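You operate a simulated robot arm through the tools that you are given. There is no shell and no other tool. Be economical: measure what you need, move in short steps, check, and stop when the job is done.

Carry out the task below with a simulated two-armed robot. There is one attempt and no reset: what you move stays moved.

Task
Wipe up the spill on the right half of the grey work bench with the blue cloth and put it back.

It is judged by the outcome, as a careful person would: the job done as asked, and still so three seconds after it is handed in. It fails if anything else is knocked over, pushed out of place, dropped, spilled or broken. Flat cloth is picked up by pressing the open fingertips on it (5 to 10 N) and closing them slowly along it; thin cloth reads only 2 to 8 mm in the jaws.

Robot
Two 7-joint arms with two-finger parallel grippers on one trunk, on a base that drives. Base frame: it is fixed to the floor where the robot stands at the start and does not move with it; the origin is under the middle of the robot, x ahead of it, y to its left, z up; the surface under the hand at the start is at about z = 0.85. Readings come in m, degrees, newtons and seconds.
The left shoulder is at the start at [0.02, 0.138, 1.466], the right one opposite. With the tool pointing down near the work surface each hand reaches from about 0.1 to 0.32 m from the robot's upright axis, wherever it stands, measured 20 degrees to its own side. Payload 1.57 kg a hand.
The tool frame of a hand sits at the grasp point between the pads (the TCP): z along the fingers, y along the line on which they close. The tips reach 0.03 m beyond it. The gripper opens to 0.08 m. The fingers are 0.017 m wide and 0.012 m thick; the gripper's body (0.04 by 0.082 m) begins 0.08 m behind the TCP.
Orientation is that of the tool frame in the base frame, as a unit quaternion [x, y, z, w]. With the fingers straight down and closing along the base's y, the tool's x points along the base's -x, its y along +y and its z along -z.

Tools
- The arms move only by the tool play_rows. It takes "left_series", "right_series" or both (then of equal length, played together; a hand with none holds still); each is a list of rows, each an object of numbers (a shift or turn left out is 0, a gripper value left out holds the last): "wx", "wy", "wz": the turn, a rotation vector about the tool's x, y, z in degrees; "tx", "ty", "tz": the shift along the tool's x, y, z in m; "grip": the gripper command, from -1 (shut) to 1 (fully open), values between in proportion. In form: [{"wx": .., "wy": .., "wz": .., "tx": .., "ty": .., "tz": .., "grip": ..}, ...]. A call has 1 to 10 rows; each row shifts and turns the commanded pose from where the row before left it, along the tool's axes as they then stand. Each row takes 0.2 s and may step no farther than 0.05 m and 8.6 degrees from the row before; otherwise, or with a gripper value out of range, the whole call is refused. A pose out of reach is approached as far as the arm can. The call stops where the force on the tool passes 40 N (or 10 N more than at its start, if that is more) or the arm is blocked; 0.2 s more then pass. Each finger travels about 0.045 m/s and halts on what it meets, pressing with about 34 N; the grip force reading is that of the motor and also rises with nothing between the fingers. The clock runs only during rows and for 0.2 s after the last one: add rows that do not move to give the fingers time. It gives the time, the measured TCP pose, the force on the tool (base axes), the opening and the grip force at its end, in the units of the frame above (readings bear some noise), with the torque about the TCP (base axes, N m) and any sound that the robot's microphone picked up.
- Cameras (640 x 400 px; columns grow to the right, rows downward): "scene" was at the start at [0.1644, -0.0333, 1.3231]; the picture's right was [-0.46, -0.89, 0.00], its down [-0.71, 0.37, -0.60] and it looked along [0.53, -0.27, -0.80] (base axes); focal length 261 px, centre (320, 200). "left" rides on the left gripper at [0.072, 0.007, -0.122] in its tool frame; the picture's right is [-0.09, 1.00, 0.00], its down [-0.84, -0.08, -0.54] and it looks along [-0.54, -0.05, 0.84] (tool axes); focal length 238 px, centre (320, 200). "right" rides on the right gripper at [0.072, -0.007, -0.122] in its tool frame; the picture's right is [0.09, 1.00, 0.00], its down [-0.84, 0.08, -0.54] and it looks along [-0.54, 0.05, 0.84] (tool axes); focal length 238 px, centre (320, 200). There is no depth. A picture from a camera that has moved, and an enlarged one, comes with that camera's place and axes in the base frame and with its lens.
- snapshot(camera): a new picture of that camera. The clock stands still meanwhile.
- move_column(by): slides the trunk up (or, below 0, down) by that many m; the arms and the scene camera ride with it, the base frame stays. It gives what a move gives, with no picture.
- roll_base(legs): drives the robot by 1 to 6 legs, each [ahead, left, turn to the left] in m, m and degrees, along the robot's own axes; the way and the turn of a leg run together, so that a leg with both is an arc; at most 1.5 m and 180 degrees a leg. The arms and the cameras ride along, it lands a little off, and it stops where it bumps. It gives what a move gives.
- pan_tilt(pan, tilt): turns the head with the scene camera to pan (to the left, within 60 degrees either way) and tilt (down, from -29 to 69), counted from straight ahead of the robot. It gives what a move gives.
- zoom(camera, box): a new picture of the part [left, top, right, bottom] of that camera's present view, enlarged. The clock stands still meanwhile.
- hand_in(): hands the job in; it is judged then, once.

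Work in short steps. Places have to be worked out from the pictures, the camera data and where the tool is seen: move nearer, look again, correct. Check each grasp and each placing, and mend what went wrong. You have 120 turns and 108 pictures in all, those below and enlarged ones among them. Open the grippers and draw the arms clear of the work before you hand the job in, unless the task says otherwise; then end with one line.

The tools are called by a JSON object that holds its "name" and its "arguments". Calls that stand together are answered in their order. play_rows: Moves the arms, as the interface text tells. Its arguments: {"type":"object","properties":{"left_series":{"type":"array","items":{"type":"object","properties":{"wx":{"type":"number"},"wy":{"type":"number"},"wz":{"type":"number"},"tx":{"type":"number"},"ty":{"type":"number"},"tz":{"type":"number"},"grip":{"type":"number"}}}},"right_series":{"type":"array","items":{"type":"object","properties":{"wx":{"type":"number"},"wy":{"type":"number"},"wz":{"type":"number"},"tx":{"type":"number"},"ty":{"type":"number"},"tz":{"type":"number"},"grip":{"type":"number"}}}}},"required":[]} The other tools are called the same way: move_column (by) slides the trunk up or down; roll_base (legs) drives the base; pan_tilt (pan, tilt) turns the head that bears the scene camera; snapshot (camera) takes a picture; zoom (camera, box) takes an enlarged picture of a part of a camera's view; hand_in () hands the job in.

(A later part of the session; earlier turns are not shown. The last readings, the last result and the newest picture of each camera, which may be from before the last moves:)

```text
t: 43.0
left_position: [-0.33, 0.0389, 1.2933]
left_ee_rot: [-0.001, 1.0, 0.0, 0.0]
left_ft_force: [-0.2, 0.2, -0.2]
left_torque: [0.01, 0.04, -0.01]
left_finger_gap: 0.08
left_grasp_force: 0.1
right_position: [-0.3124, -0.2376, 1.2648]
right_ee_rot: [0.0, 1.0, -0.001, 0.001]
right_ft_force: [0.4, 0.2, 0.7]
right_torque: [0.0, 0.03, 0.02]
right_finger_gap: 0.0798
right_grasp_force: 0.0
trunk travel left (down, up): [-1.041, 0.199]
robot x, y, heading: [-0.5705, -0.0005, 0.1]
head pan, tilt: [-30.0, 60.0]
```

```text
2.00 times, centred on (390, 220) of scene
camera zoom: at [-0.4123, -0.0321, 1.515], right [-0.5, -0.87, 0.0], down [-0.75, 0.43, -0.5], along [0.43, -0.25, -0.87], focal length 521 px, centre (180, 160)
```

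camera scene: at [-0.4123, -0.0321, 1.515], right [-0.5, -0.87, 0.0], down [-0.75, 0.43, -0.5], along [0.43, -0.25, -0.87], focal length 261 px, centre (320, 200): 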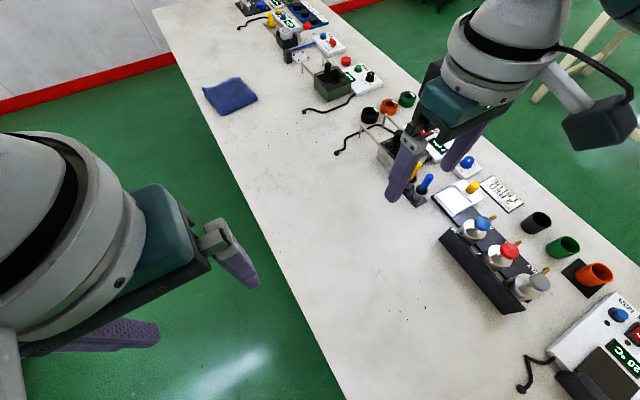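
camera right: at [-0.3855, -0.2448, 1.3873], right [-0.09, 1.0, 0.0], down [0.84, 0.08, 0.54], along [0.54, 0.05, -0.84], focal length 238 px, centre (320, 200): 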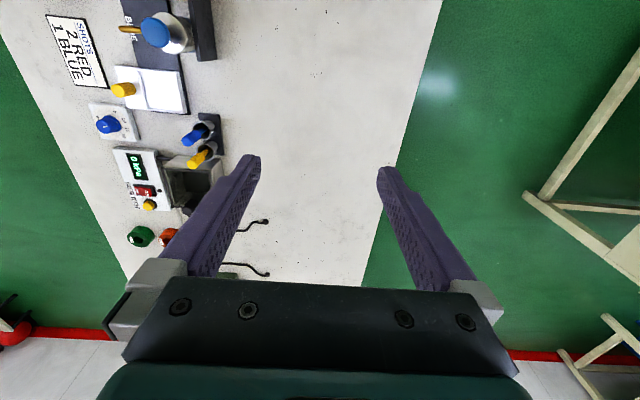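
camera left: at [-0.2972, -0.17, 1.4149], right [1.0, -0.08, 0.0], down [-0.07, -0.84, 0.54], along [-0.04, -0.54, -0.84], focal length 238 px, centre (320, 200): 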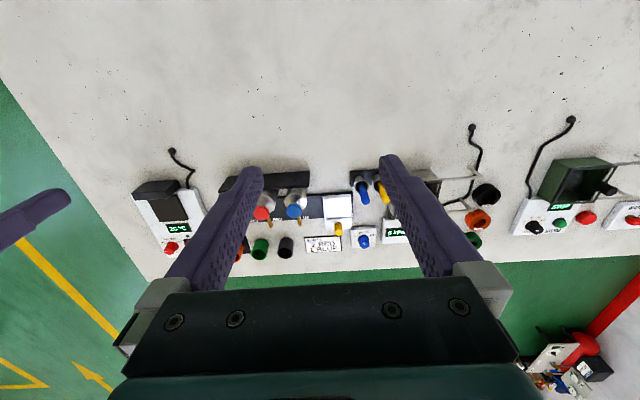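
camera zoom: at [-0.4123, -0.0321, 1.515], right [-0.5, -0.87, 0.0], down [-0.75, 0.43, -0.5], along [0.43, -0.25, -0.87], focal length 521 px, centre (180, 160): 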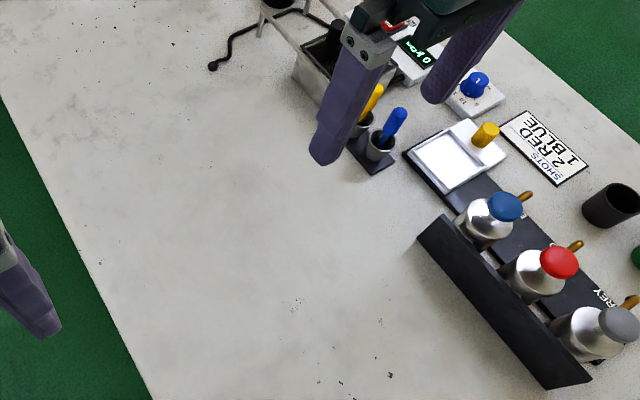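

Faint arcs there but inconclusive. I'll lower the trunk for a grazing view, where a wet film would reflect differently.

{"name": "move_column", "arguments": {"by": -0.3}}

{"name": "pan_tilt", "arguments": {"pan": -25, "tilt": 25}}

{"name": "snapshot", "arguments": {"camera": "scene"}}

{"name": "snapshot", "arguments": {"camera": "right"}}

```text
t: 46.0
left_position: [-0.331, 0.0392, 0.9929]
left_ee_rot: [0.0, 1.0, -0.001, 0.001]
left_ft_force: [-0.2, -0.6, -0.3]
left_torque: [-0.01, 0.01, 0.03]
left_finger_gap: 0.0797
left_grasp_force: 0.0
right_position: [-0.3129, -0.2365, 0.9645]
right_ee_rot: [-0.001, 1.0, 0.0, 0.0]
right_ft_force: [0.6, -0.5, -0.1]
right_torque: [0.0, -0.01, 0.0]
right_finger_gap: 0.0801
right_grasp_force: 0.0
trunk travel left (down, up): [-0.741, 0.499]
robot x, y, heading: [-0.5669, 0.0038, 0.2]
head pan, tilt: [-30.0, 60.0]
```

```text
t: 47.1
left_position: [-0.3316, 0.0396, 0.9926]
left_ee_rot: [0.0, 1.0, 0.001, 0.0]
left_ft_force: [0.4, -0.1, 0.1]
left_torque: [0.02, 0.0, -0.03]
left_finger_gap: 0.0801
left_grasp_force: 0.0
right_position: [-0.3134, -0.2365, 0.9642]
right_ee_rot: [-0.001, 1.0, 0.0, 0.001]
right_ft_force: [-0.3, 0.4, -0.7]
right_torque: [-0.04, 0.02, -0.01]
right_finger_gap: 0.0801
right_grasp_force: 0.1
trunk travel left (down, up): [-0.741, 0.499]
robot x, y, heading: [-0.5698, 0.0019, 0.0]
head pan, tilt: [-25.0, 25.0]
```

```text
71 pictures are left
camera scene: at [-0.3865, -0.0376, 1.265], right [-0.42, -0.91, 0.0], down [-0.38, 0.18, -0.91], along [0.82, -0.38, -0.42], focal length 261 px, centre (320, 200)
```

scene: 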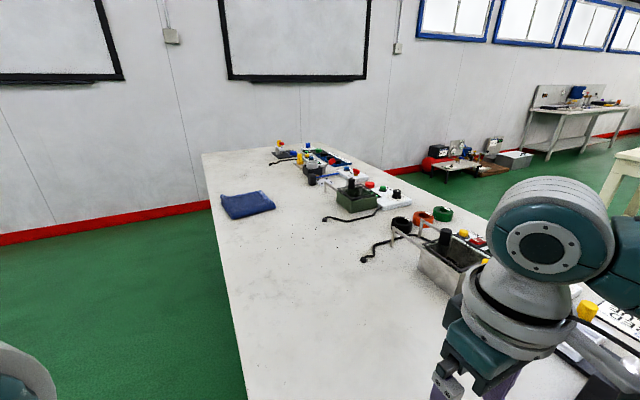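

```text
70 pictures are left
camera right: at [-0.3855, -0.2449, 1.0873], right [-0.09, 1.0, 0.0], down [0.84, 0.08, 0.54], along [0.54, 0.05, -0.84], focal length 238 px, centre (320, 200)
```

right: 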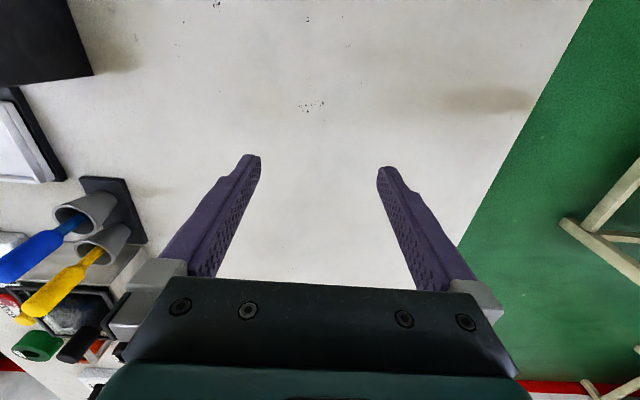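

The brownish smears are arm shadows. I'll raise the trunk and move off the bench by 0.3 m so the arms shade nothing, then inspect the right half again.

{"name": "move_column", "arguments": {"by": 0.35}}

{"name": "roll_base", "arguments": {"legs": [[0.1, 0.3, 0]]}}

{"name": "pan_tilt", "arguments": {"pan": -60, "tilt": 50}}

{"name": "snapshot", "arguments": {"camera": "scene"}}

```text
t: 50.5
left_position: [-0.3298, 0.039, 1.3427]
left_ee_rot: [-0.001, 1.0, 0.0, -0.001]
left_ft_force: [0.3, 0.2, -0.2]
left_torque: [0.03, 0.02, -0.01]
left_finger_gap: 0.08
left_grasp_force: 0.0
right_position: [-0.3123, -0.2365, 1.3157]
right_ee_rot: [-0.001, 1.0, -0.001, 0.0]
right_ft_force: [0.3, -0.7, -0.5]
right_torque: [-0.02, 0.0, 0.0]
right_finger_gap: 0.0801
right_grasp_force: 0.0
trunk travel left (down, up): [-1.091, 0.149]
robot x, y, heading: [-0.5656, 0.0008, 0.1]
head pan, tilt: [-25.0, 25.0]
```

```text
t: 52.6
left_position: [-0.229, 0.34, 1.3424]
left_ee_rot: [0.0, 1.0, -0.001, 0.0]
left_ft_force: [-0.3, -1.5, 0.7]
left_torque: [0.0, -0.01, 0.01]
left_finger_gap: 0.0801
left_grasp_force: 0.1
right_position: [-0.2121, 0.0628, 1.3147]
right_ee_rot: [0.0, 1.0, -0.001, 0.0]
right_ft_force: [-0.7, 0.5, 0.2]
right_torque: [0.02, 0.01, -0.01]
right_finger_gap: 0.0799
right_grasp_force: 0.1
trunk travel left (down, up): [-1.091, 0.149]
robot x, y, heading: [-0.4629, 0.3009, 0.1]
head pan, tilt: [-25.0, 25.0]
```

```text
t: 53.6
left_position: [-0.2296, 0.3398, 1.3416]
left_ee_rot: [0.0, 1.0, 0.0, 0.0]
left_ft_force: [-0.4, -0.1, -1.1]
left_torque: [0.02, 0.0, 0.0]
left_finger_gap: 0.0802
left_grasp_force: 0.2
right_position: [-0.2116, 0.0644, 1.3145]
right_ee_rot: [0.0, 1.0, -0.001, 0.0]
right_ft_force: [0.2, 0.3, 0.4]
right_torque: [0.03, -0.01, -0.06]
right_finger_gap: 0.0799
right_grasp_force: 0.1
trunk travel left (down, up): [-1.091, 0.149]
robot x, y, heading: [-0.4656, 0.3023, 0.3]
head pan, tilt: [-60.0, 50.0]
```

```text
69 pictures are left
camera scene: at [-0.3305, 0.2352, 1.5776], right [-0.87, -0.5, 0.0], down [-0.38, 0.66, -0.64], along [0.32, -0.56, -0.77], focal length 261 px, centre (320, 200)
```

scene: 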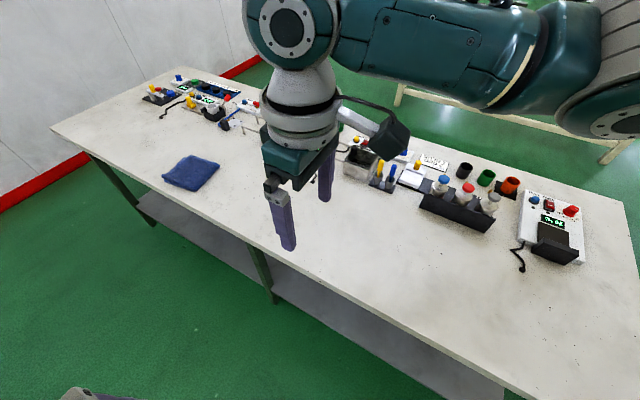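

Good overall view of the whole bench; zooming on its right half.

{"name": "zoom", "arguments": {"camera": "scene", "box": [260, 170, 500, 320]}}

{"name": "zoom", "arguments": {"camera": "scene", "box": [400, 220, 640, 370]}}

```text
2.67 times, centred on (380, 245) of scene
camera zoom: at [-0.3305, 0.2352, 1.5776], right [-0.87, -0.5, 0.0], down [-0.38, 0.66, -0.64], along [0.32, -0.56, -0.77], focal length 695 px, centre (160, 80)
```

zoom: 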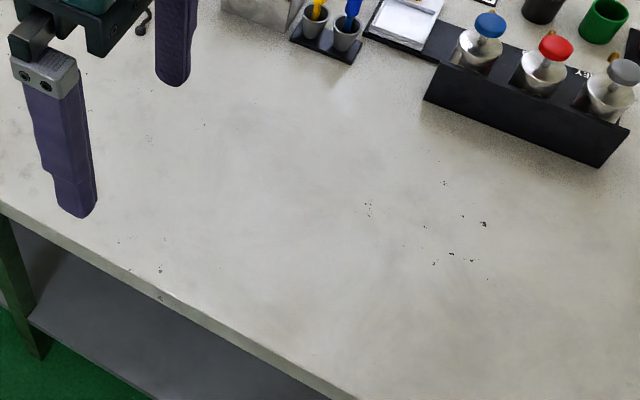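

```text
2.67 times, centred on (520, 295) of scene
camera zoom: at [-0.3305, 0.2352, 1.5776], right [-0.87, -0.5, 0.0], down [-0.38, 0.66, -0.64], along [0.32, -0.56, -0.77], focal length 695 px, centre (-213, -53)
```

zoom: 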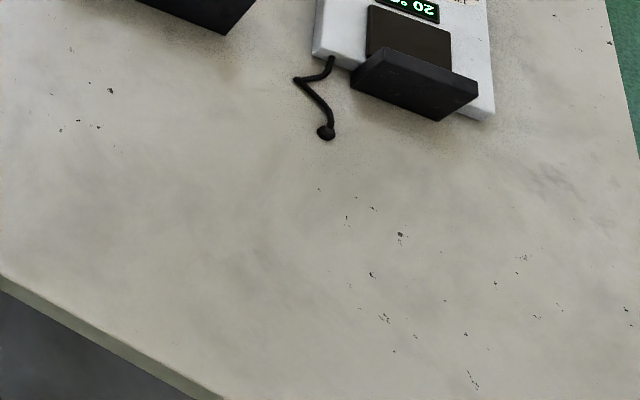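

Only the bench's texture shows here. Before concluding, I'll survey the remaining room directions (behind and to the left) for another grey bench.

{"name": "roll_base", "arguments": {"legs": [[0, 0, 130]]}}

{"name": "pan_tilt", "arguments": {"pan": -45, "tilt": 25}}

{"name": "snapshot", "arguments": {"camera": "scene"}}

{"name": "pan_tilt", "arguments": {"pan": 40, "tilt": 30}}

{"name": "snapshot", "arguments": {"camera": "scene"}}

```text
t: 59.5
left_position: [-0.6526, 0.456, 1.3431]
left_ee_rot: [0.91, -0.414, 0.001, 0.0]
left_ft_force: [0.2, 0.6, 0.7]
left_torque: [0.02, -0.01, -0.01]
left_finger_gap: 0.0803
left_grasp_force: 0.1
right_position: [-0.4577, 0.6505, 1.3148]
right_ee_rot: [0.91, -0.414, 0.0, -0.001]
right_ft_force: [-0.1, 0.3, 0.3]
right_torque: [0.02, 0.02, 0.02]
right_finger_gap: 0.0798
right_grasp_force: 0.0
trunk travel left (down, up): [-1.091, 0.149]
robot x, y, heading: [-0.4632, 0.3008, 131.2]
head pan, tilt: [-60.0, 50.0]
```

```text
t: 60.3
left_position: [-0.6538, 0.4559, 1.3437]
left_ee_rot: [0.91, -0.414, 0.0, 0.0]
left_ft_force: [0.5, -0.7, -0.6]
left_torque: [0.03, -0.05, -0.01]
left_finger_gap: 0.0799
left_grasp_force: 0.0
right_position: [-0.4567, 0.6509, 1.315]
right_ee_rot: [0.91, -0.414, 0.001, 0.0]
right_ft_force: [0.7, 0.7, 0.0]
right_torque: [0.02, 0.0, 0.01]
right_finger_gap: 0.0801
right_grasp_force: 0.1
trunk travel left (down, up): [-1.091, 0.149]
robot x, y, heading: [-0.4681, 0.2994, 131.1]
head pan, tilt: [-45.0, 25.0]
```

```text
66 pictures are left
camera scene: at [-0.5281, 0.4691, 1.615], right [1.0, -0.07, 0.0], down [-0.03, -0.42, -0.91], along [0.06, 0.9, -0.42], focal length 261 px, centre (320, 200)
```

scene: 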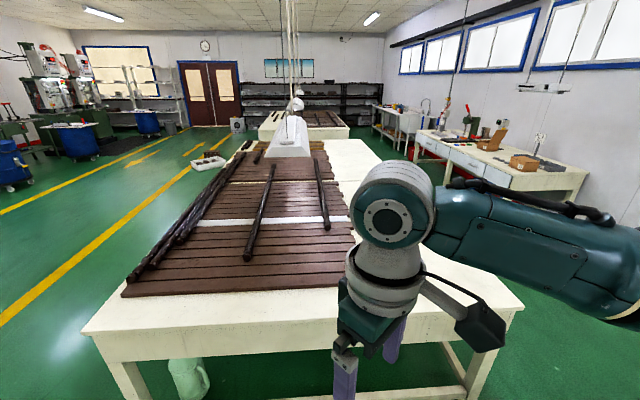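

```text
t: 61.9
left_position: [-0.6535, 0.4565, 1.3423]
left_ee_rot: [0.91, -0.414, 0.0, -0.001]
left_ft_force: [0.1, -0.1, -0.2]
left_torque: [-0.02, 0.0, 0.01]
left_finger_gap: 0.08
left_grasp_force: 0.1
right_position: [-0.4561, 0.6498, 1.3152]
right_ee_rot: [0.91, -0.414, 0.0, 0.0]
right_ft_force: [0.3, 0.1, 0.4]
right_torque: [0.02, -0.01, -0.04]
right_finger_gap: 0.08
right_grasp_force: 0.0
trunk travel left (down, up): [-1.091, 0.149]
robot x, y, heading: [-0.4696, 0.3031, 131.2]
head pan, tilt: [40.0, 30.0]
```

```text
65 pictures are left
camera scene: at [-0.6238, 0.3913, 1.6071], right [0.16, 0.99, 0.0], down [0.49, -0.08, -0.87], along [-0.86, 0.14, -0.5], focal length 261 px, centre (320, 200)
```

scene: 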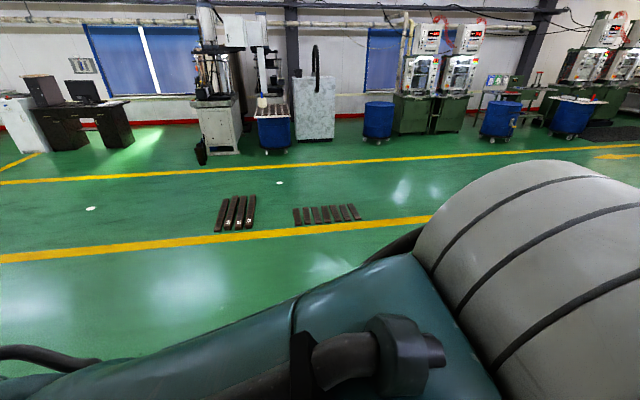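

No other grey bench, so it's this one. I'll take a grazing view across the bench toward the windows: back away, face it, and lower the camera.

{"name": "roll_base", "arguments": {"legs": [[0, 0, -110], [0, 0, -110], [-0.2, 0, 0]]}}

{"name": "move_column", "arguments": {"by": -0.4}}

{"name": "pan_tilt", "arguments": {"pan": -10, "tilt": 22}}

{"name": "snapshot", "arguments": {"camera": "scene"}}

```text
t: 72.8
left_position: [-0.4294, 0.2628, 1.3421]
left_ee_rot: [0.704, 0.711, 0.0, 0.0]
left_ft_force: [0.5, 0.5, 0.1]
left_torque: [0.02, 0.0, 0.02]
left_finger_gap: 0.08
left_grasp_force: 0.0
right_position: [-0.705, 0.2431, 1.3145]
right_ee_rot: [0.703, 0.711, -0.001, -0.001]
right_ft_force: [0.8, 0.1, 0.2]
right_torque: [0.02, 0.02, 0.02]
right_finger_gap: 0.08
right_grasp_force: 0.1
trunk travel left (down, up): [-1.091, 0.149]
robot x, y, heading: [-0.4688, 0.4988, -89.4]
head pan, tilt: [40.0, 30.0]
```

```text
t: 76.6
left_position: [-0.429, 0.2626, 0.9426]
left_ee_rot: [0.704, 0.71, 0.0, -0.001]
left_ft_force: [0.2, -0.3, -0.6]
left_torque: [-0.01, -0.03, 0.02]
left_finger_gap: 0.0799
left_grasp_force: 0.0
right_position: [-0.7043, 0.2425, 0.9147]
right_ee_rot: [0.704, 0.711, 0.0, -0.001]
right_ft_force: [-0.5, 0.9, 0.3]
right_torque: [0.05, 0.04, 0.0]
right_finger_gap: 0.08
right_grasp_force: 0.0
trunk travel left (down, up): [-0.691, 0.549]
robot x, y, heading: [-0.4718, 0.5017, -89.4]
head pan, tilt: [40.0, 30.0]
```

```text
t: 77.8
left_position: [-0.4302, 0.2616, 0.9432]
left_ee_rot: [0.703, 0.711, 0.0, 0.0]
left_ft_force: [-0.1, 0.2, -0.1]
left_torque: [0.02, 0.0, 0.0]
left_finger_gap: 0.0799
left_grasp_force: 0.0
right_position: [-0.705, 0.2417, 0.9151]
right_ee_rot: [0.703, 0.711, 0.0, 0.0]
right_ft_force: [0.7, -1.0, -0.3]
right_torque: [0.04, -0.04, -0.03]
right_finger_gap: 0.0799
right_grasp_force: 0.0
trunk travel left (down, up): [-0.691, 0.549]
robot x, y, heading: [-0.4699, 0.5001, -89.4]
head pan, tilt: [-10.0, 22.0]
```

```text
64 pictures are left
camera scene: at [-0.4857, 0.3096, 1.2199], right [-0.99, 0.16, 0.0], down [0.06, 0.37, -0.93], along [-0.15, -0.91, -0.37], focal length 261 px, centre (320, 200)
```

scene: 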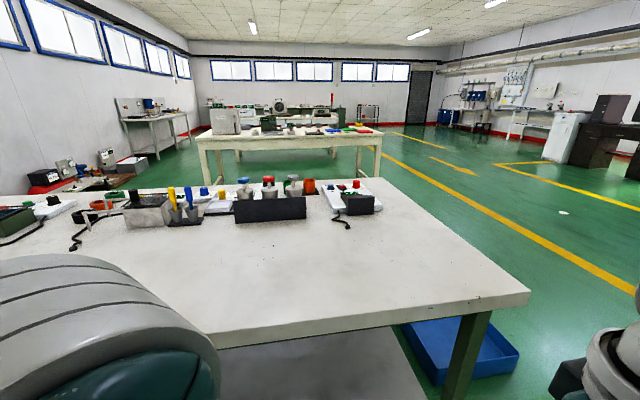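

Right side clean even at grazing. The device labels face the other side, so "right half" may be the +x half; I'll look there the same way.

{"name": "roll_base", "arguments": {"legs": [[0, 1.2, 0]]}}

{"name": "snapshot", "arguments": {"camera": "scene"}}

{"name": "move_column", "arguments": {"by": 0.5}}

{"name": "pan_tilt", "arguments": {"pan": -10, "tilt": 45}}

{"name": "snapshot", "arguments": {"camera": "scene"}}

```text
t: 83.8
left_position: [0.7571, 0.2652, 0.9429]
left_ee_rot: [0.708, 0.706, 0.0, 0.0]
left_ft_force: [0.0, -0.1, -0.3]
left_torque: [-0.05, 0.03, -0.02]
left_finger_gap: 0.0799
left_grasp_force: 0.1
right_position: [0.48, 0.2479, 0.9149]
right_ee_rot: [0.709, 0.706, -0.001, -0.001]
right_ft_force: [0.9, -0.1, -0.2]
right_torque: [-0.02, -0.01, 0.02]
right_finger_gap: 0.0798
right_grasp_force: 0.1
trunk travel left (down, up): [-0.691, 0.549]
robot x, y, heading: [0.7157, 0.505, -90.2]
head pan, tilt: [-10.0, 22.0]
```

```text
63 pictures are left
camera scene: at [0.7005, 0.3139, 1.2199], right [-0.98, 0.18, 0.0], down [0.07, 0.37, -0.93], along [-0.16, -0.91, -0.37], focal length 261 px, centre (320, 200)
```

scene: 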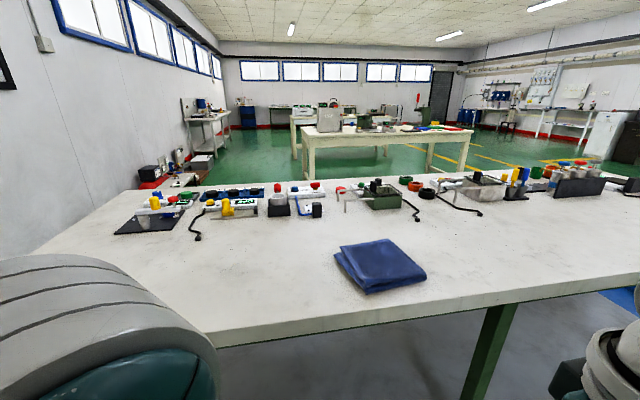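

```text
refused: 0.5 is not a number from -0.4 to 0.4
```

```text
t: 84.7
left_position: [0.7571, 0.2663, 0.9427]
left_ee_rot: [0.708, 0.706, 0.0, -0.001]
left_ft_force: [0.5, 0.3, 0.4]
left_torque: [0.02, 0.01, -0.02]
left_finger_gap: 0.0798
left_grasp_force: 0.2
right_position: [0.4797, 0.2491, 0.9159]
right_ee_rot: [0.708, 0.706, -0.001, -0.001]
right_ft_force: [-0.4, 1.0, 1.1]
right_torque: [0.01, -0.04, 0.0]
right_finger_gap: 0.0799
right_grasp_force: 0.0
trunk travel left (down, up): [-0.691, 0.549]
robot x, y, heading: [0.7207, 0.5054, -90.4]
head pan, tilt: [-10.0, 45.0]
```

```text
62 pictures are left
camera scene: at [0.7025, 0.3252, 1.1845], right [-0.98, 0.18, 0.0], down [0.12, 0.7, -0.71], along [-0.12, -0.7, -0.71], focal length 261 px, centre (320, 200)
```

scene: 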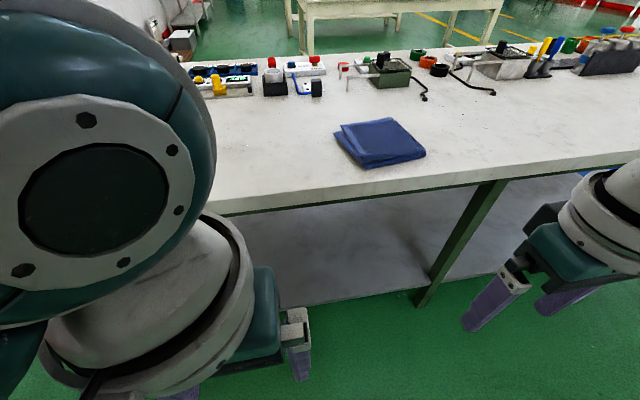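

Also clean here. Zooming at grazing angle on the middle stretch (x from -0.4 to 0.4).

{"name": "pan_tilt", "arguments": {"pan": -35, "tilt": 25}}

{"name": "zoom", "arguments": {"camera": "scene", "box": [120, 130, 440, 330]}}

{"name": "move_column", "arguments": {"by": 0.3}}

{"name": "roll_base", "arguments": {"legs": [[0, -0.65, 0]]}}

{"name": "pan_tilt", "arguments": {"pan": -15, "tilt": 40}}

{"name": "snapshot", "arguments": {"camera": "scene"}}

```text
t: 85.5
left_position: [0.7558, 0.2663, 0.9431]
left_ee_rot: [0.708, 0.706, 0.0, -0.001]
left_ft_force: [-0.6, 0.3, 0.0]
left_torque: [0.04, -0.02, -0.02]
left_finger_gap: 0.0799
left_grasp_force: 0.0
right_position: [0.48, 0.2499, 0.9143]
right_ee_rot: [0.708, 0.706, 0.0, -0.001]
right_ft_force: [-0.3, -0.5, -0.7]
right_torque: [0.0, 0.01, -0.01]
right_finger_gap: 0.0798
right_grasp_force: 0.0
trunk travel left (down, up): [-0.691, 0.549]
robot x, y, heading: [0.7193, 0.5042, -90.2]
head pan, tilt: [-35.0, 25.0]
```

```text
2.00 times, centred on (280, 230) of scene
camera zoom: at [0.6639, 0.3299, 1.215], right [-0.82, 0.58, 0.0], down [0.24, 0.35, -0.91], along [-0.52, -0.74, -0.42], focal length 521 px, centre (400, 140)
```

zoom: 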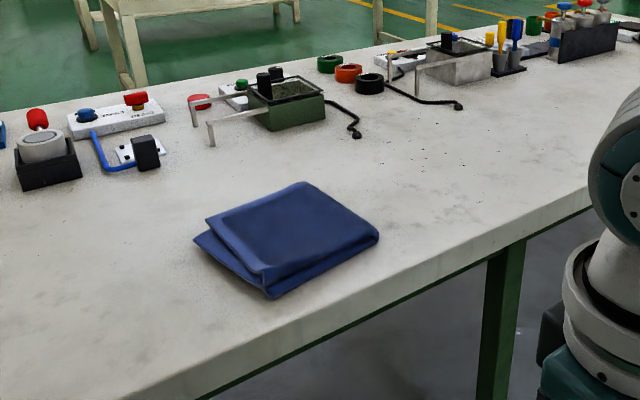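

```text
t: 88.5
left_position: [0.7562, 0.2667, 1.2438]
left_ee_rot: [0.708, 0.706, 0.0, 0.0]
left_ft_force: [-0.3, 0.5, 0.8]
left_torque: [-0.02, 0.02, -0.01]
left_finger_gap: 0.0799
left_grasp_force: 0.1
right_position: [0.4804, 0.2497, 1.2148]
right_ee_rot: [0.708, 0.706, -0.001, -0.001]
right_ft_force: [-0.4, 0.0, -0.1]
right_torque: [-0.02, -0.01, 0.0]
right_finger_gap: 0.0798
right_grasp_force: 0.1
trunk travel left (down, up): [-0.991, 0.249]
robot x, y, heading: [0.7204, 0.5056, -90.4]
head pan, tilt: [-35.0, 25.0]
```

```text
t: 92.1
left_position: [0.125, 0.2657, 1.2436]
left_ee_rot: [0.704, 0.71, -0.001, 0.0]
left_ft_force: [0.7, 0.6, 0.8]
left_torque: [0.02, -0.03, -0.01]
left_finger_gap: 0.08
left_grasp_force: 0.2
right_position: [-0.1525, 0.2458, 1.2157]
right_ee_rot: [0.703, 0.711, 0.0, -0.001]
right_ft_force: [-0.5, -0.6, -0.8]
right_torque: [0.0, 0.0, 0.01]
right_finger_gap: 0.0801
right_grasp_force: 0.1
trunk travel left (down, up): [-0.991, 0.249]
robot x, y, heading: [0.0805, 0.5027, -89.6]
head pan, tilt: [-35.0, 25.0]
```

```text
t: 92.9
left_position: [0.1236, 0.2652, 1.2428]
left_ee_rot: [0.704, 0.71, 0.0, 0.0]
left_ft_force: [0.2, -0.3, -0.7]
left_torque: [0.02, 0.0, 0.01]
left_finger_gap: 0.0799
left_grasp_force: 0.1
right_position: [-0.1512, 0.2451, 1.2145]
right_ee_rot: [0.704, 0.71, 0.0, -0.002]
right_ft_force: [0.9, -0.2, -0.8]
right_torque: [0.0, 0.0, 0.0]
right_finger_gap: 0.0802
right_grasp_force: 0.1
trunk travel left (down, up): [-0.991, 0.249]
robot x, y, heading: [0.0854, 0.5031, -89.5]
head pan, tilt: [-15.0, 40.0]
```

```text
60 pictures are left
camera scene: at [0.0619, 0.3213, 1.4918], right [-0.97, 0.25, 0.0], down [0.16, 0.62, -0.77], along [-0.19, -0.74, -0.64], focal length 261 px, centre (320, 200)
```

scene: 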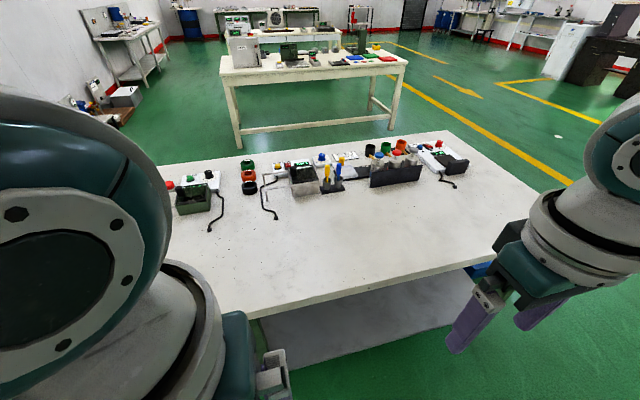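

{"name": "zoom", "arguments": {"camera": "scene", "box": [190, 180, 510, 320]}}

{"name": "zoom", "arguments": {"camera": "scene", "box": [240, 195, 400, 295]}}

```text
2.00 times, centred on (350, 250) of scene
camera zoom: at [0.0619, 0.3213, 1.4918], right [-0.97, 0.25, 0.0], down [0.16, 0.62, -0.77], along [-0.19, -0.74, -0.64], focal length 521 px, centre (260, 100)
```

zoom: 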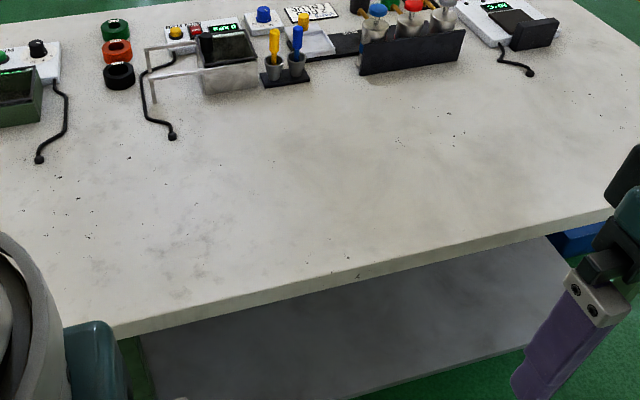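

```text
4.00 times, centred on (320, 245) of scene
camera zoom: at [0.0619, 0.3213, 1.4918], right [-0.97, 0.25, 0.0], down [0.16, 0.62, -0.77], along [-0.19, -0.74, -0.64], focal length 1042 px, centre (320, 20)
```

zoom: 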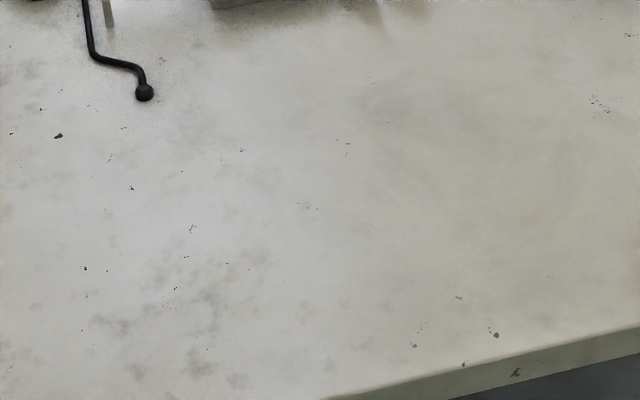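

A smooth darker patch keeps showing at about (-0.19, -0.28) / (-0.28, -0.2) from independent views. I'll go back alongside the bench (heading 0, x≈-0.27) to look steeply down on it with the hand well clear.

{"name": "roll_base", "arguments": {"legs": [[0, 0, 89.5], [-0.35, -0.4, 0]]}}

{"name": "pan_tilt", "arguments": {"pan": -60, "tilt": 66}}

{"name": "snapshot", "arguments": {"camera": "scene"}}

{"name": "zoom", "arguments": {"camera": "scene", "box": [260, 150, 580, 350]}}

```text
t: 99.7
left_position: [-0.038, 0.1513, 1.2435]
left_ee_rot: [0.012, 1.0, -0.001, 0.0]
left_ft_force: [-0.1, 0.5, -0.3]
left_torque: [0.01, -0.02, 0.0]
left_finger_gap: 0.0801
left_grasp_force: 0.1
right_position: [-0.029, -0.1252, 1.2154]
right_ee_rot: [0.014, 1.0, -0.001, -0.001]
right_ft_force: [0.6, 0.1, 0.8]
right_torque: [0.03, -0.04, 0.03]
right_finger_gap: 0.0802
right_grasp_force: 0.0
trunk travel left (down, up): [-0.991, 0.249]
robot x, y, heading: [-0.2798, 0.1196, -1.6]
head pan, tilt: [-15.0, 40.0]
```

```text
t: 100.9
left_position: [-0.0394, 0.1495, 1.2427]
left_ee_rot: [0.014, 1.0, -0.001, 0.0]
left_ft_force: [-0.1, -0.3, -0.4]
left_torque: [-0.02, -0.04, 0.01]
left_finger_gap: 0.0801
left_grasp_force: 0.1
right_position: [-0.0285, -0.1269, 1.2151]
right_ee_rot: [0.013, 1.0, -0.001, 0.0]
right_ft_force: [0.2, -0.7, -0.7]
right_torque: [0.0, -0.01, -0.02]
right_finger_gap: 0.0798
right_grasp_force: 0.1
trunk travel left (down, up): [-0.991, 0.249]
robot x, y, heading: [-0.2788, 0.1188, -1.4]
head pan, tilt: [-60.0, 66.0]
```

```text
57 pictures are left
camera scene: at [-0.1512, 0.0643, 1.4584], right [-0.88, -0.48, 0.0], down [-0.44, 0.8, -0.41], along [0.19, -0.36, -0.91], focal length 261 px, centre (320, 200)
```

scene: 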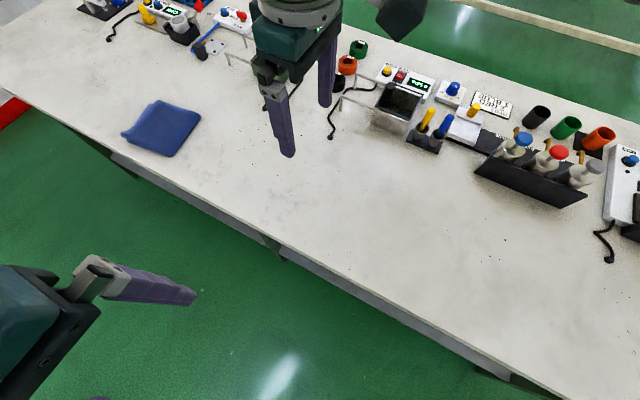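

```text
2.00 times, centred on (420, 250) of scene
camera zoom: at [-0.1512, 0.0643, 1.4584], right [-0.88, -0.48, 0.0], down [-0.44, 0.8, -0.41], along [0.19, -0.36, -0.91], focal length 521 px, centre (120, 100)
```

zoom: 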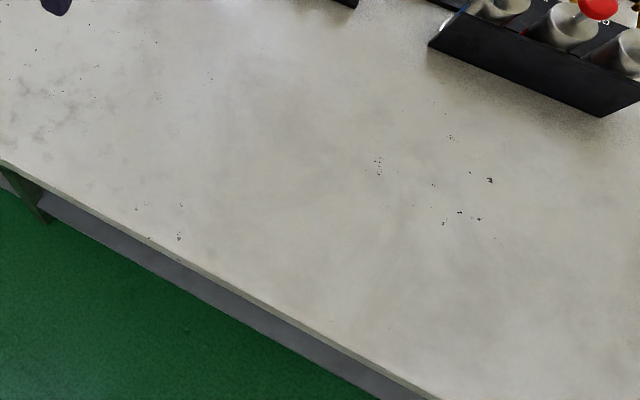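

Still only faint clouds. I'll get the hand camera close (0.25 m above) over this area and check for a rim.

{"name": "roll_base", "arguments": {"legs": [[-0.2, -0.12, 1.5]]}}

{"name": "move_column", "arguments": {"by": -0.22}}

{"name": "zoom", "arguments": {"camera": "right", "box": [100, 0, 420, 200]}}

{"name": "zoom", "arguments": {"camera": "right", "box": [280, 0, 600, 200]}}

```text
t: 102.6
left_position: [-0.2393, 0.0403, 1.2441]
left_ee_rot: [0.001, 1.0, 0.0, 0.0]
left_ft_force: [-0.1, -0.8, 0.4]
left_torque: [0.0, -0.01, 0.0]
left_finger_gap: 0.0801
left_grasp_force: 0.2
right_position: [-0.2245, -0.2356, 1.2153]
right_ee_rot: [0.003, 1.0, 0.0, 0.001]
right_ft_force: [-0.4, -0.8, -0.2]
right_torque: [0.03, 0.0, -0.01]
right_finger_gap: 0.0797
right_grasp_force: 0.1
trunk travel left (down, up): [-0.991, 0.249]
robot x, y, heading: [-0.4799, -0.0022, -0.2]
head pan, tilt: [-60.0, 66.0]
```

```text
t: 104.9
left_position: [-0.2408, 0.0407, 1.0227]
left_ee_rot: [0.001, 1.0, 0.0, 0.0]
left_ft_force: [0.1, -0.3, 0.4]
left_torque: [0.03, 0.0, -0.03]
left_finger_gap: 0.0799
left_grasp_force: 0.1
right_position: [-0.2242, -0.2352, 0.9945]
right_ee_rot: [0.001, 1.0, 0.0, 0.001]
right_ft_force: [-0.3, 0.5, -0.9]
right_torque: [-0.01, 0.03, -0.01]
right_finger_gap: 0.0801
right_grasp_force: 0.1
trunk travel left (down, up): [-0.771, 0.469]
robot x, y, heading: [-0.4806, 0.0042, -0.3]
head pan, tilt: [-60.0, 66.0]
```

```text
2.00 times, centred on (260, 100) of right
camera zoom: at [-0.2972, -0.2434, 1.1174], right [-0.09, 1.0, 0.0], down [0.84, 0.08, 0.54], along [0.54, 0.05, -0.84], focal length 477 px, centre (440, 400)
```

zoom: 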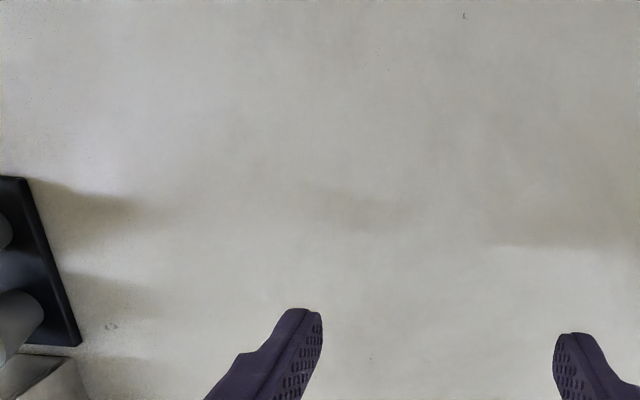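

```text
2.00 times, centred on (440, 100) of right
camera zoom: at [-0.2972, -0.2434, 1.1174], right [-0.09, 1.0, 0.0], down [0.84, 0.08, 0.54], along [0.54, 0.05, -0.84], focal length 477 px, centre (80, 400)
```

zoom: 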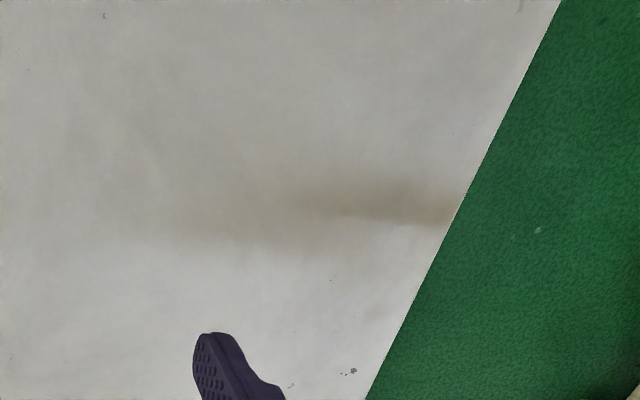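

Only arm shadows here. I'll check the stretch x≈0–0.3 (blotches and specks) the same close way.

{"name": "roll_base", "arguments": {"legs": [[0.37, 0, 0]]}}

{"name": "zoom", "arguments": {"camera": "right", "box": [160, 0, 480, 200]}}

{"name": "roll_base", "arguments": {"legs": [[0.15, 0, 0]]}}

{"name": "zoom", "arguments": {"camera": "right", "box": [160, 0, 480, 200]}}

```text
t: 107.3
left_position: [0.1323, 0.0365, 1.0223]
left_ee_rot: [0.005, 1.0, 0.0, 0.001]
left_ft_force: [-0.1, 1.8, 0.1]
left_torque: [-0.01, 0.02, 0.02]
left_finger_gap: 0.0799
left_grasp_force: 0.1
right_position: [0.147, -0.2408, 0.9949]
right_ee_rot: [0.006, 1.0, -0.001, 0.0]
right_ft_force: [0.1, -0.5, 0.7]
right_torque: [-0.02, -0.05, 0.01]
right_finger_gap: 0.0802
right_grasp_force: 0.1
trunk travel left (down, up): [-0.771, 0.469]
robot x, y, heading: [-0.1074, 0.0027, -0.6]
head pan, tilt: [-60.0, 66.0]
```

```text
2.00 times, centred on (320, 100) of right
camera zoom: at [0.0746, -0.2476, 1.1173], right [-0.08, 1.0, 0.0], down [0.84, 0.07, 0.54], along [0.54, 0.04, -0.84], focal length 477 px, centre (320, 400)
```

zoom: 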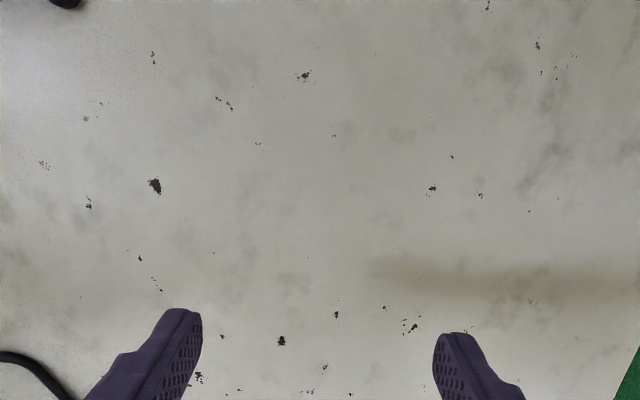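

```text
t: 108.7
left_position: [0.2857, 0.0342, 1.0231]
left_ee_rot: [0.005, 1.0, 0.0, -0.001]
left_ft_force: [1.1, -0.6, -0.1]
left_torque: [0.01, 0.01, -0.05]
left_finger_gap: 0.0801
left_grasp_force: 0.1
right_position: [0.2995, -0.2425, 0.9954]
right_ee_rot: [0.006, 1.0, -0.001, 0.0]
right_ft_force: [0.8, 0.2, -0.3]
right_torque: [0.02, -0.02, 0.02]
right_finger_gap: 0.0799
right_grasp_force: 0.1
trunk travel left (down, up): [-0.771, 0.469]
robot x, y, heading: [0.0451, -0.0027, -0.8]
head pan, tilt: [-60.0, 66.0]
```

```text
2.00 times, centred on (320, 100) of right
camera zoom: at [0.2268, -0.2494, 1.1172], right [-0.08, 1.0, 0.0], down [0.84, 0.07, 0.54], along [0.54, 0.04, -0.84], focal length 477 px, centre (320, 400)
```

zoom: 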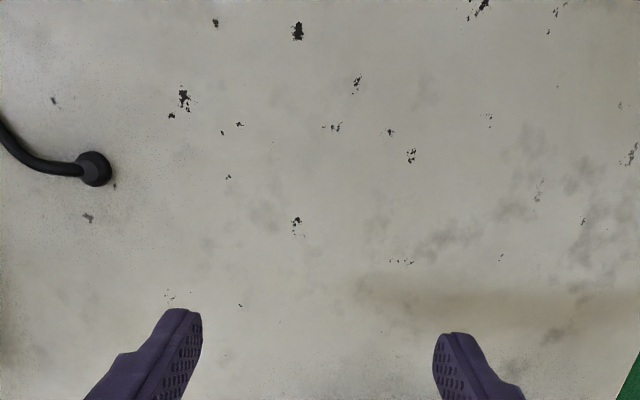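

These are paint chips and grime in the surface. Checking the last stretch, x≈-0.45 to -0.9, closely.

{"name": "roll_base", "arguments": {"legs": [[-0.75, 0, 0.8]]}}

{"name": "zoom", "arguments": {"camera": "right", "box": [130, 0, 510, 230]}}

{"name": "roll_base", "arguments": {"legs": [[-0.2, 0, 0]]}}

{"name": "zoom", "arguments": {"camera": "right", "box": [130, 0, 510, 230]}}

```text
t: 112.8
left_position: [-0.4647, 0.0405, 1.0231]
left_ee_rot: [-0.003, 1.0, 0.0, -0.001]
left_ft_force: [0.0, 0.0, 0.2]
left_torque: [-0.01, -0.02, 0.01]
left_finger_gap: 0.08
left_grasp_force: 0.2
right_position: [-0.4462, -0.2359, 0.9953]
right_ee_rot: [-0.003, 1.0, -0.001, 0.0]
right_ft_force: [-0.2, 0.6, 0.4]
right_torque: [-0.04, 0.01, -0.03]
right_finger_gap: 0.0799
right_grasp_force: 0.0
trunk travel left (down, up): [-0.771, 0.469]
robot x, y, heading: [-0.7028, 0.0005, 0.7]
head pan, tilt: [-60.0, 66.0]
```

```text
1.68 times, centred on (320, 115) of right
camera zoom: at [-0.5186, -0.2443, 1.1173], right [-0.1, 1.0, 0.0], down [0.84, 0.08, 0.54], along [0.54, 0.05, -0.84], focal length 401 px, centre (320, 343)
```

zoom: 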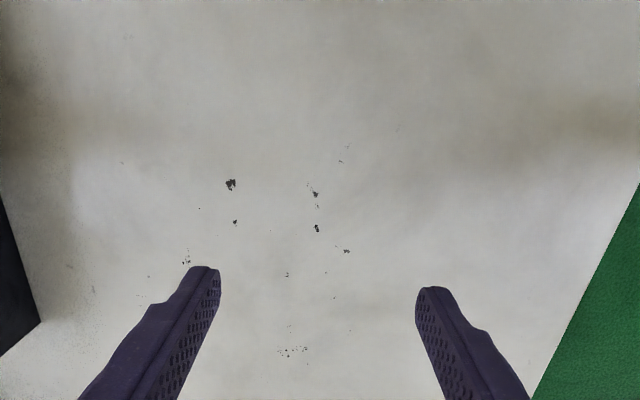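

```text
t: 114.4
left_position: [-0.6665, 0.0392, 1.0234]
left_ee_rot: [-0.004, 1.0, 0.0, 0.0]
left_ft_force: [-0.3, 0.3, 0.3]
left_torque: [-0.01, 0.03, -0.02]
left_finger_gap: 0.0798
left_grasp_force: 0.1
right_position: [-0.6452, -0.2362, 0.995]
right_ee_rot: [-0.005, 1.0, -0.002, 0.0]
right_ft_force: [0.8, 0.1, 0.4]
right_torque: [0.01, -0.01, -0.01]
right_finger_gap: 0.0802
right_grasp_force: 0.1
trunk travel left (down, up): [-0.771, 0.469]
robot x, y, heading: [-0.9047, -0.0035, 0.7]
head pan, tilt: [-60.0, 66.0]
```

```text
1.68 times, centred on (320, 115) of right
camera zoom: at [-0.7188, -0.2454, 1.1173], right [-0.1, 0.99, 0.0], down [0.84, 0.08, 0.54], along [0.54, 0.05, -0.84], focal length 401 px, centre (320, 343)
```

zoom: 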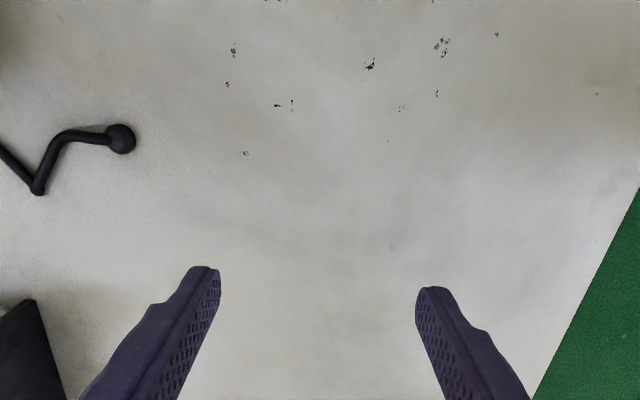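

Nothing distinct. One more test: a low grazing view across x≈-0.2, where a wet film should look different from dry paint.

{"name": "roll_base", "arguments": {"legs": [[0, 0.5, 0], [0.95, 0, 0], [0, 0, -90]]}}

{"name": "move_column", "arguments": {"by": -0.2}}

{"name": "pan_tilt", "arguments": {"pan": -20, "tilt": 15}}

{"name": "zoom", "arguments": {"camera": "scene", "box": [160, 150, 480, 350]}}

```text
t: 125.7
left_position: [0.0928, 0.2442, 1.0229]
left_ee_rot: [0.713, 0.701, 0.0, -0.001]
left_ft_force: [-0.3, 0.0, 0.3]
left_torque: [-0.04, 0.01, 0.02]
left_finger_gap: 0.0799
left_grasp_force: 0.1
right_position: [-0.1844, 0.2327, 0.9944]
right_ee_rot: [0.713, 0.701, -0.001, 0.0]
right_ft_force: [1.4, -0.1, 0.4]
right_torque: [0.0, 0.0, 0.0]
right_finger_gap: 0.0801
right_grasp_force: 0.1
trunk travel left (down, up): [-0.771, 0.469]
robot x, y, heading: [0.0607, 0.4846, -90.9]
head pan, tilt: [-60.0, 66.0]
```

```text
t: 127.9
left_position: [0.092, 0.2443, 0.8235]
left_ee_rot: [0.713, 0.701, -0.001, 0.0]
left_ft_force: [0.4, -0.1, -0.2]
left_torque: [-0.05, -0.01, 0.02]
left_finger_gap: 0.0803
left_grasp_force: 0.0
right_position: [-0.184, 0.2329, 0.7951]
right_ee_rot: [0.713, 0.701, 0.0, 0.0]
right_ft_force: [-0.4, 0.2, 0.1]
right_torque: [-0.03, -0.03, 0.02]
right_finger_gap: 0.0801
right_grasp_force: 0.1
trunk travel left (down, up): [-0.571, 0.669]
robot x, y, heading: [0.0592, 0.4817, -91.1]
head pan, tilt: [-60.0, 66.0]
```

```text
t: 129.1
left_position: [0.0932, 0.2441, 0.8238]
left_ee_rot: [0.713, 0.701, 0.0, 0.001]
left_ft_force: [-0.9, 0.4, -0.7]
left_torque: [0.01, 0.0, 0.0]
left_finger_gap: 0.0803
left_grasp_force: 0.1
right_position: [-0.1826, 0.2323, 0.7949]
right_ee_rot: [0.713, 0.701, 0.0, 0.0]
right_ft_force: [0.2, 0.7, 0.0]
right_torque: [0.0, 0.0, -0.02]
right_finger_gap: 0.08
right_grasp_force: 0.0
trunk travel left (down, up): [-0.571, 0.669]
robot x, y, heading: [0.0587, 0.4833, -90.7]
head pan, tilt: [-20.0, 15.0]
```

```text
2.00 times, centred on (320, 250) of scene
camera zoom: at [0.022, 0.2975, 1.1112], right [-0.93, 0.36, 0.0], down [0.09, 0.24, -0.97], along [-0.35, -0.9, -0.26], focal length 521 px, centre (320, 100)
```

zoom: 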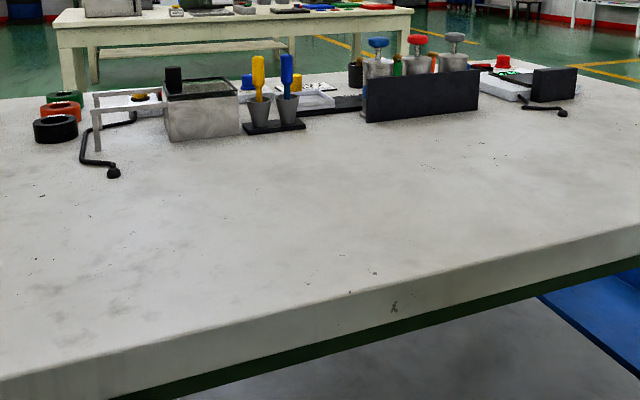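

Still no distinct puddle: the film must be nearly clear, so I'll wipe the whole open right half thoroughly. First, go to the cloth: raise the trunk and position the right hand over it (cloth centre ≈ (0.488, -0.157), ~0.15 m square).

{"name": "move_column", "arguments": {"by": 0.3}}

{"name": "roll_base", "arguments": {"legs": [[0, 0, 90.7], [0.17, -0.4, 0]]}}

{"name": "pan_tilt", "arguments": {"pan": -30, "tilt": 55}}

{"name": "snapshot", "arguments": {"camera": "right"}}

{"name": "snapshot", "arguments": {"camera": "scene"}}

```text
t: 132.1
left_position: [0.0931, 0.2449, 1.1237]
left_ee_rot: [0.713, 0.701, 0.0, 0.0]
left_ft_force: [0.6, 0.0, 0.4]
left_torque: [-0.02, -0.02, 0.0]
left_finger_gap: 0.0799
left_grasp_force: 0.1
right_position: [-0.1834, 0.2321, 1.0953]
right_ee_rot: [0.713, 0.701, -0.001, -0.001]
right_ft_force: [1.0, -0.3, 0.5]
right_torque: [-0.01, 0.03, 0.0]
right_finger_gap: 0.0803
right_grasp_force: 0.0
trunk travel left (down, up): [-0.871, 0.369]
robot x, y, heading: [0.0587, 0.4823, -90.9]
head pan, tilt: [-20.0, 15.0]
```

```text
t: 138.6
left_position: [0.4569, 0.1079, 1.1236]
left_ee_rot: [0.013, 1.0, 0.001, 0.0]
left_ft_force: [-0.8, -0.1, 0.8]
left_torque: [0.01, 0.0, 0.01]
left_finger_gap: 0.0799
left_grasp_force: 0.0
right_position: [0.4662, -0.1687, 1.095]
right_ee_rot: [0.014, 1.0, 0.0, 0.0]
right_ft_force: [-0.1, 0.8, -0.6]
right_torque: [0.0, 0.01, 0.04]
right_finger_gap: 0.08
right_grasp_force: 0.1
trunk travel left (down, up): [-0.871, 0.369]
robot x, y, heading: [0.2192, 0.0744, -1.5]
head pan, tilt: [-20.0, 15.0]
```

```text
t: 139.6
left_position: [0.4555, 0.1077, 1.1223]
left_ee_rot: [0.013, 1.0, 0.0, 0.0]
left_ft_force: [-0.8, -0.5, 0.0]
left_torque: [-0.04, -0.02, 0.0]
left_finger_gap: 0.08
left_grasp_force: 0.0
right_position: [0.4656, -0.169, 1.0945]
right_ee_rot: [0.014, 1.0, 0.0, 0.0]
right_ft_force: [-0.1, -0.5, 0.7]
right_torque: [0.01, -0.02, 0.01]
right_finger_gap: 0.0801
right_grasp_force: 0.1
trunk travel left (down, up): [-0.871, 0.369]
robot x, y, heading: [0.2187, 0.0768, -1.4]
head pan, tilt: [-30.0, 55.0]
```

```text
48 pictures are left
camera right: at [0.393, -0.1747, 1.2172], right [-0.06, 1.0, 0.0], down [0.84, 0.06, 0.54], along [0.54, 0.03, -0.84], focal length 238 px, centre (320, 200)
```

right: 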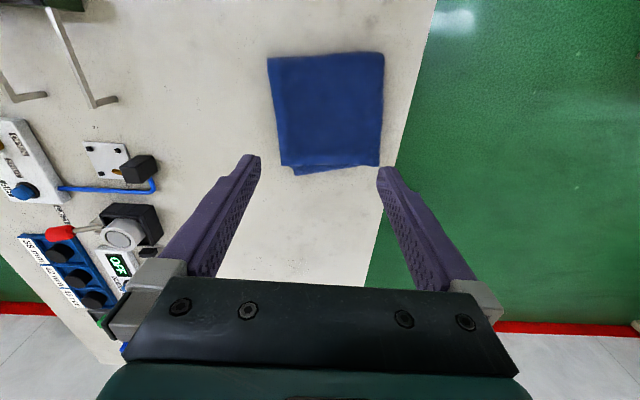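

```text
47 pictures are left
camera scene: at [0.3769, 0.0358, 1.3511], right [-0.52, -0.85, 0.0], down [-0.7, 0.43, -0.57], along [0.49, -0.3, -0.82], focal length 261 px, centre (320, 200)
```

scene: 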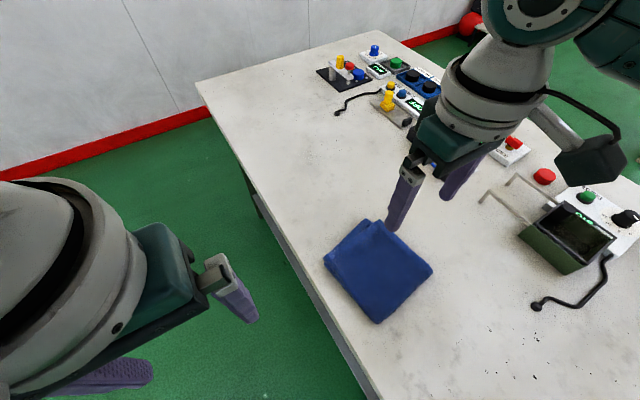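

Cloth centre ≈ (0.479, -0.158). Zooming to see its fold structure to choose the grip.

{"name": "zoom", "arguments": {"camera": "scene", "box": [300, 200, 460, 340]}}

{"name": "zoom", "arguments": {"camera": "right", "box": [240, 30, 420, 190]}}

```text
2.86 times, centred on (380, 270) of scene
camera zoom: at [0.3769, 0.0358, 1.3511], right [-0.52, -0.85, 0.0], down [-0.7, 0.43, -0.57], along [0.49, -0.3, -0.82], focal length 744 px, centre (149, 0)
```

zoom: 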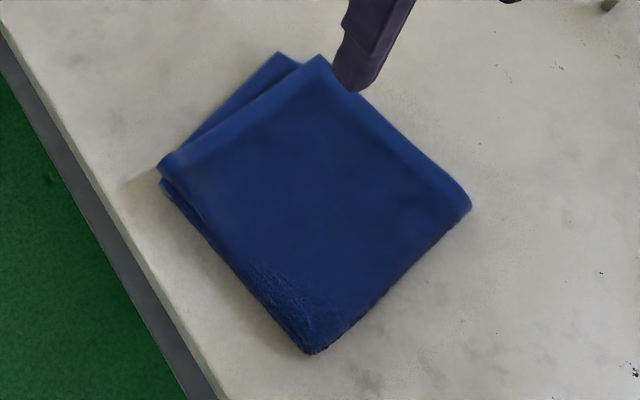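

```text
2.50 times, centred on (330, 110) of right
camera zoom: at [0.393, -0.1747, 1.2172], right [-0.06, 1.0, 0.0], down [0.84, 0.06, 0.54], along [0.54, 0.03, -0.84], focal length 596 px, centre (295, 425)
```

zoom: 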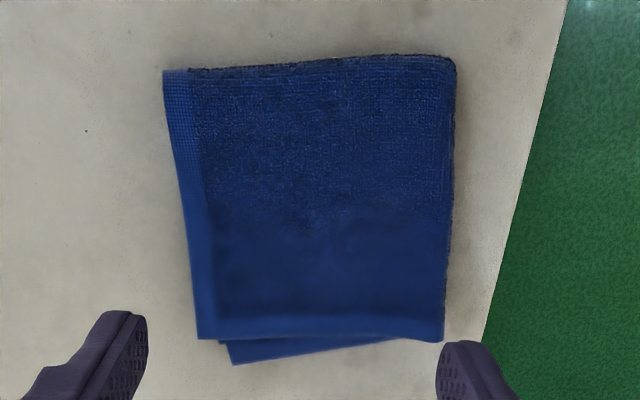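

The cloth is a quarter-folded towel, folds at its near (x≈0.40) and y≈-0.08 sides. I'll pinch it at its middle with modest opening so it stays flat, and descend to just above it first.

{"name": "play_rows", "arguments": {"right_series": [{"tx": -0.013, "ty": 0.011, "tz": 0.03, "grip": 0.2}, {"tz": 0.045}, {"tz": 0.045}, {"tz": 0.045}, {}]}}

{"name": "snapshot", "arguments": {"camera": "right"}}

```text
t: 140.8
left_position: [0.4554, 0.108, 1.1238]
left_ee_rot: [0.013, 1.0, 0.0, 0.0]
left_ft_force: [-0.3, 0.2, 0.3]
left_torque: [0.0, -0.02, 0.02]
left_finger_gap: 0.08
left_grasp_force: 0.1
right_position: [0.4781, -0.1565, 0.9274]
right_ee_rot: [0.012, 1.0, 0.0, 0.001]
right_ft_force: [-0.4, -1.0, 1.1]
right_torque: [0.01, 0.0, -0.01]
right_finger_gap: 0.048
right_grasp_force: 0.1
trunk travel left (down, up): [-0.871, 0.369]
robot x, y, heading: [0.2199, 0.0777, -1.8]
head pan, tilt: [-30.0, 55.0]
```

```text
44 pictures are left
camera right: at [0.4048, -0.1629, 1.0505], right [-0.07, 1.0, 0.0], down [0.84, 0.06, 0.54], along [0.54, 0.04, -0.84], focal length 238 px, centre (320, 200)
```

right: 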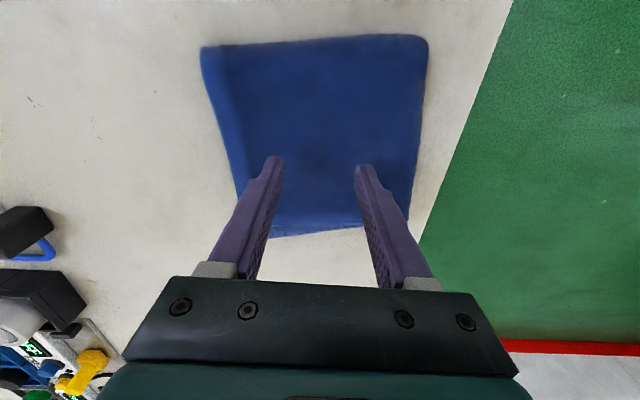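

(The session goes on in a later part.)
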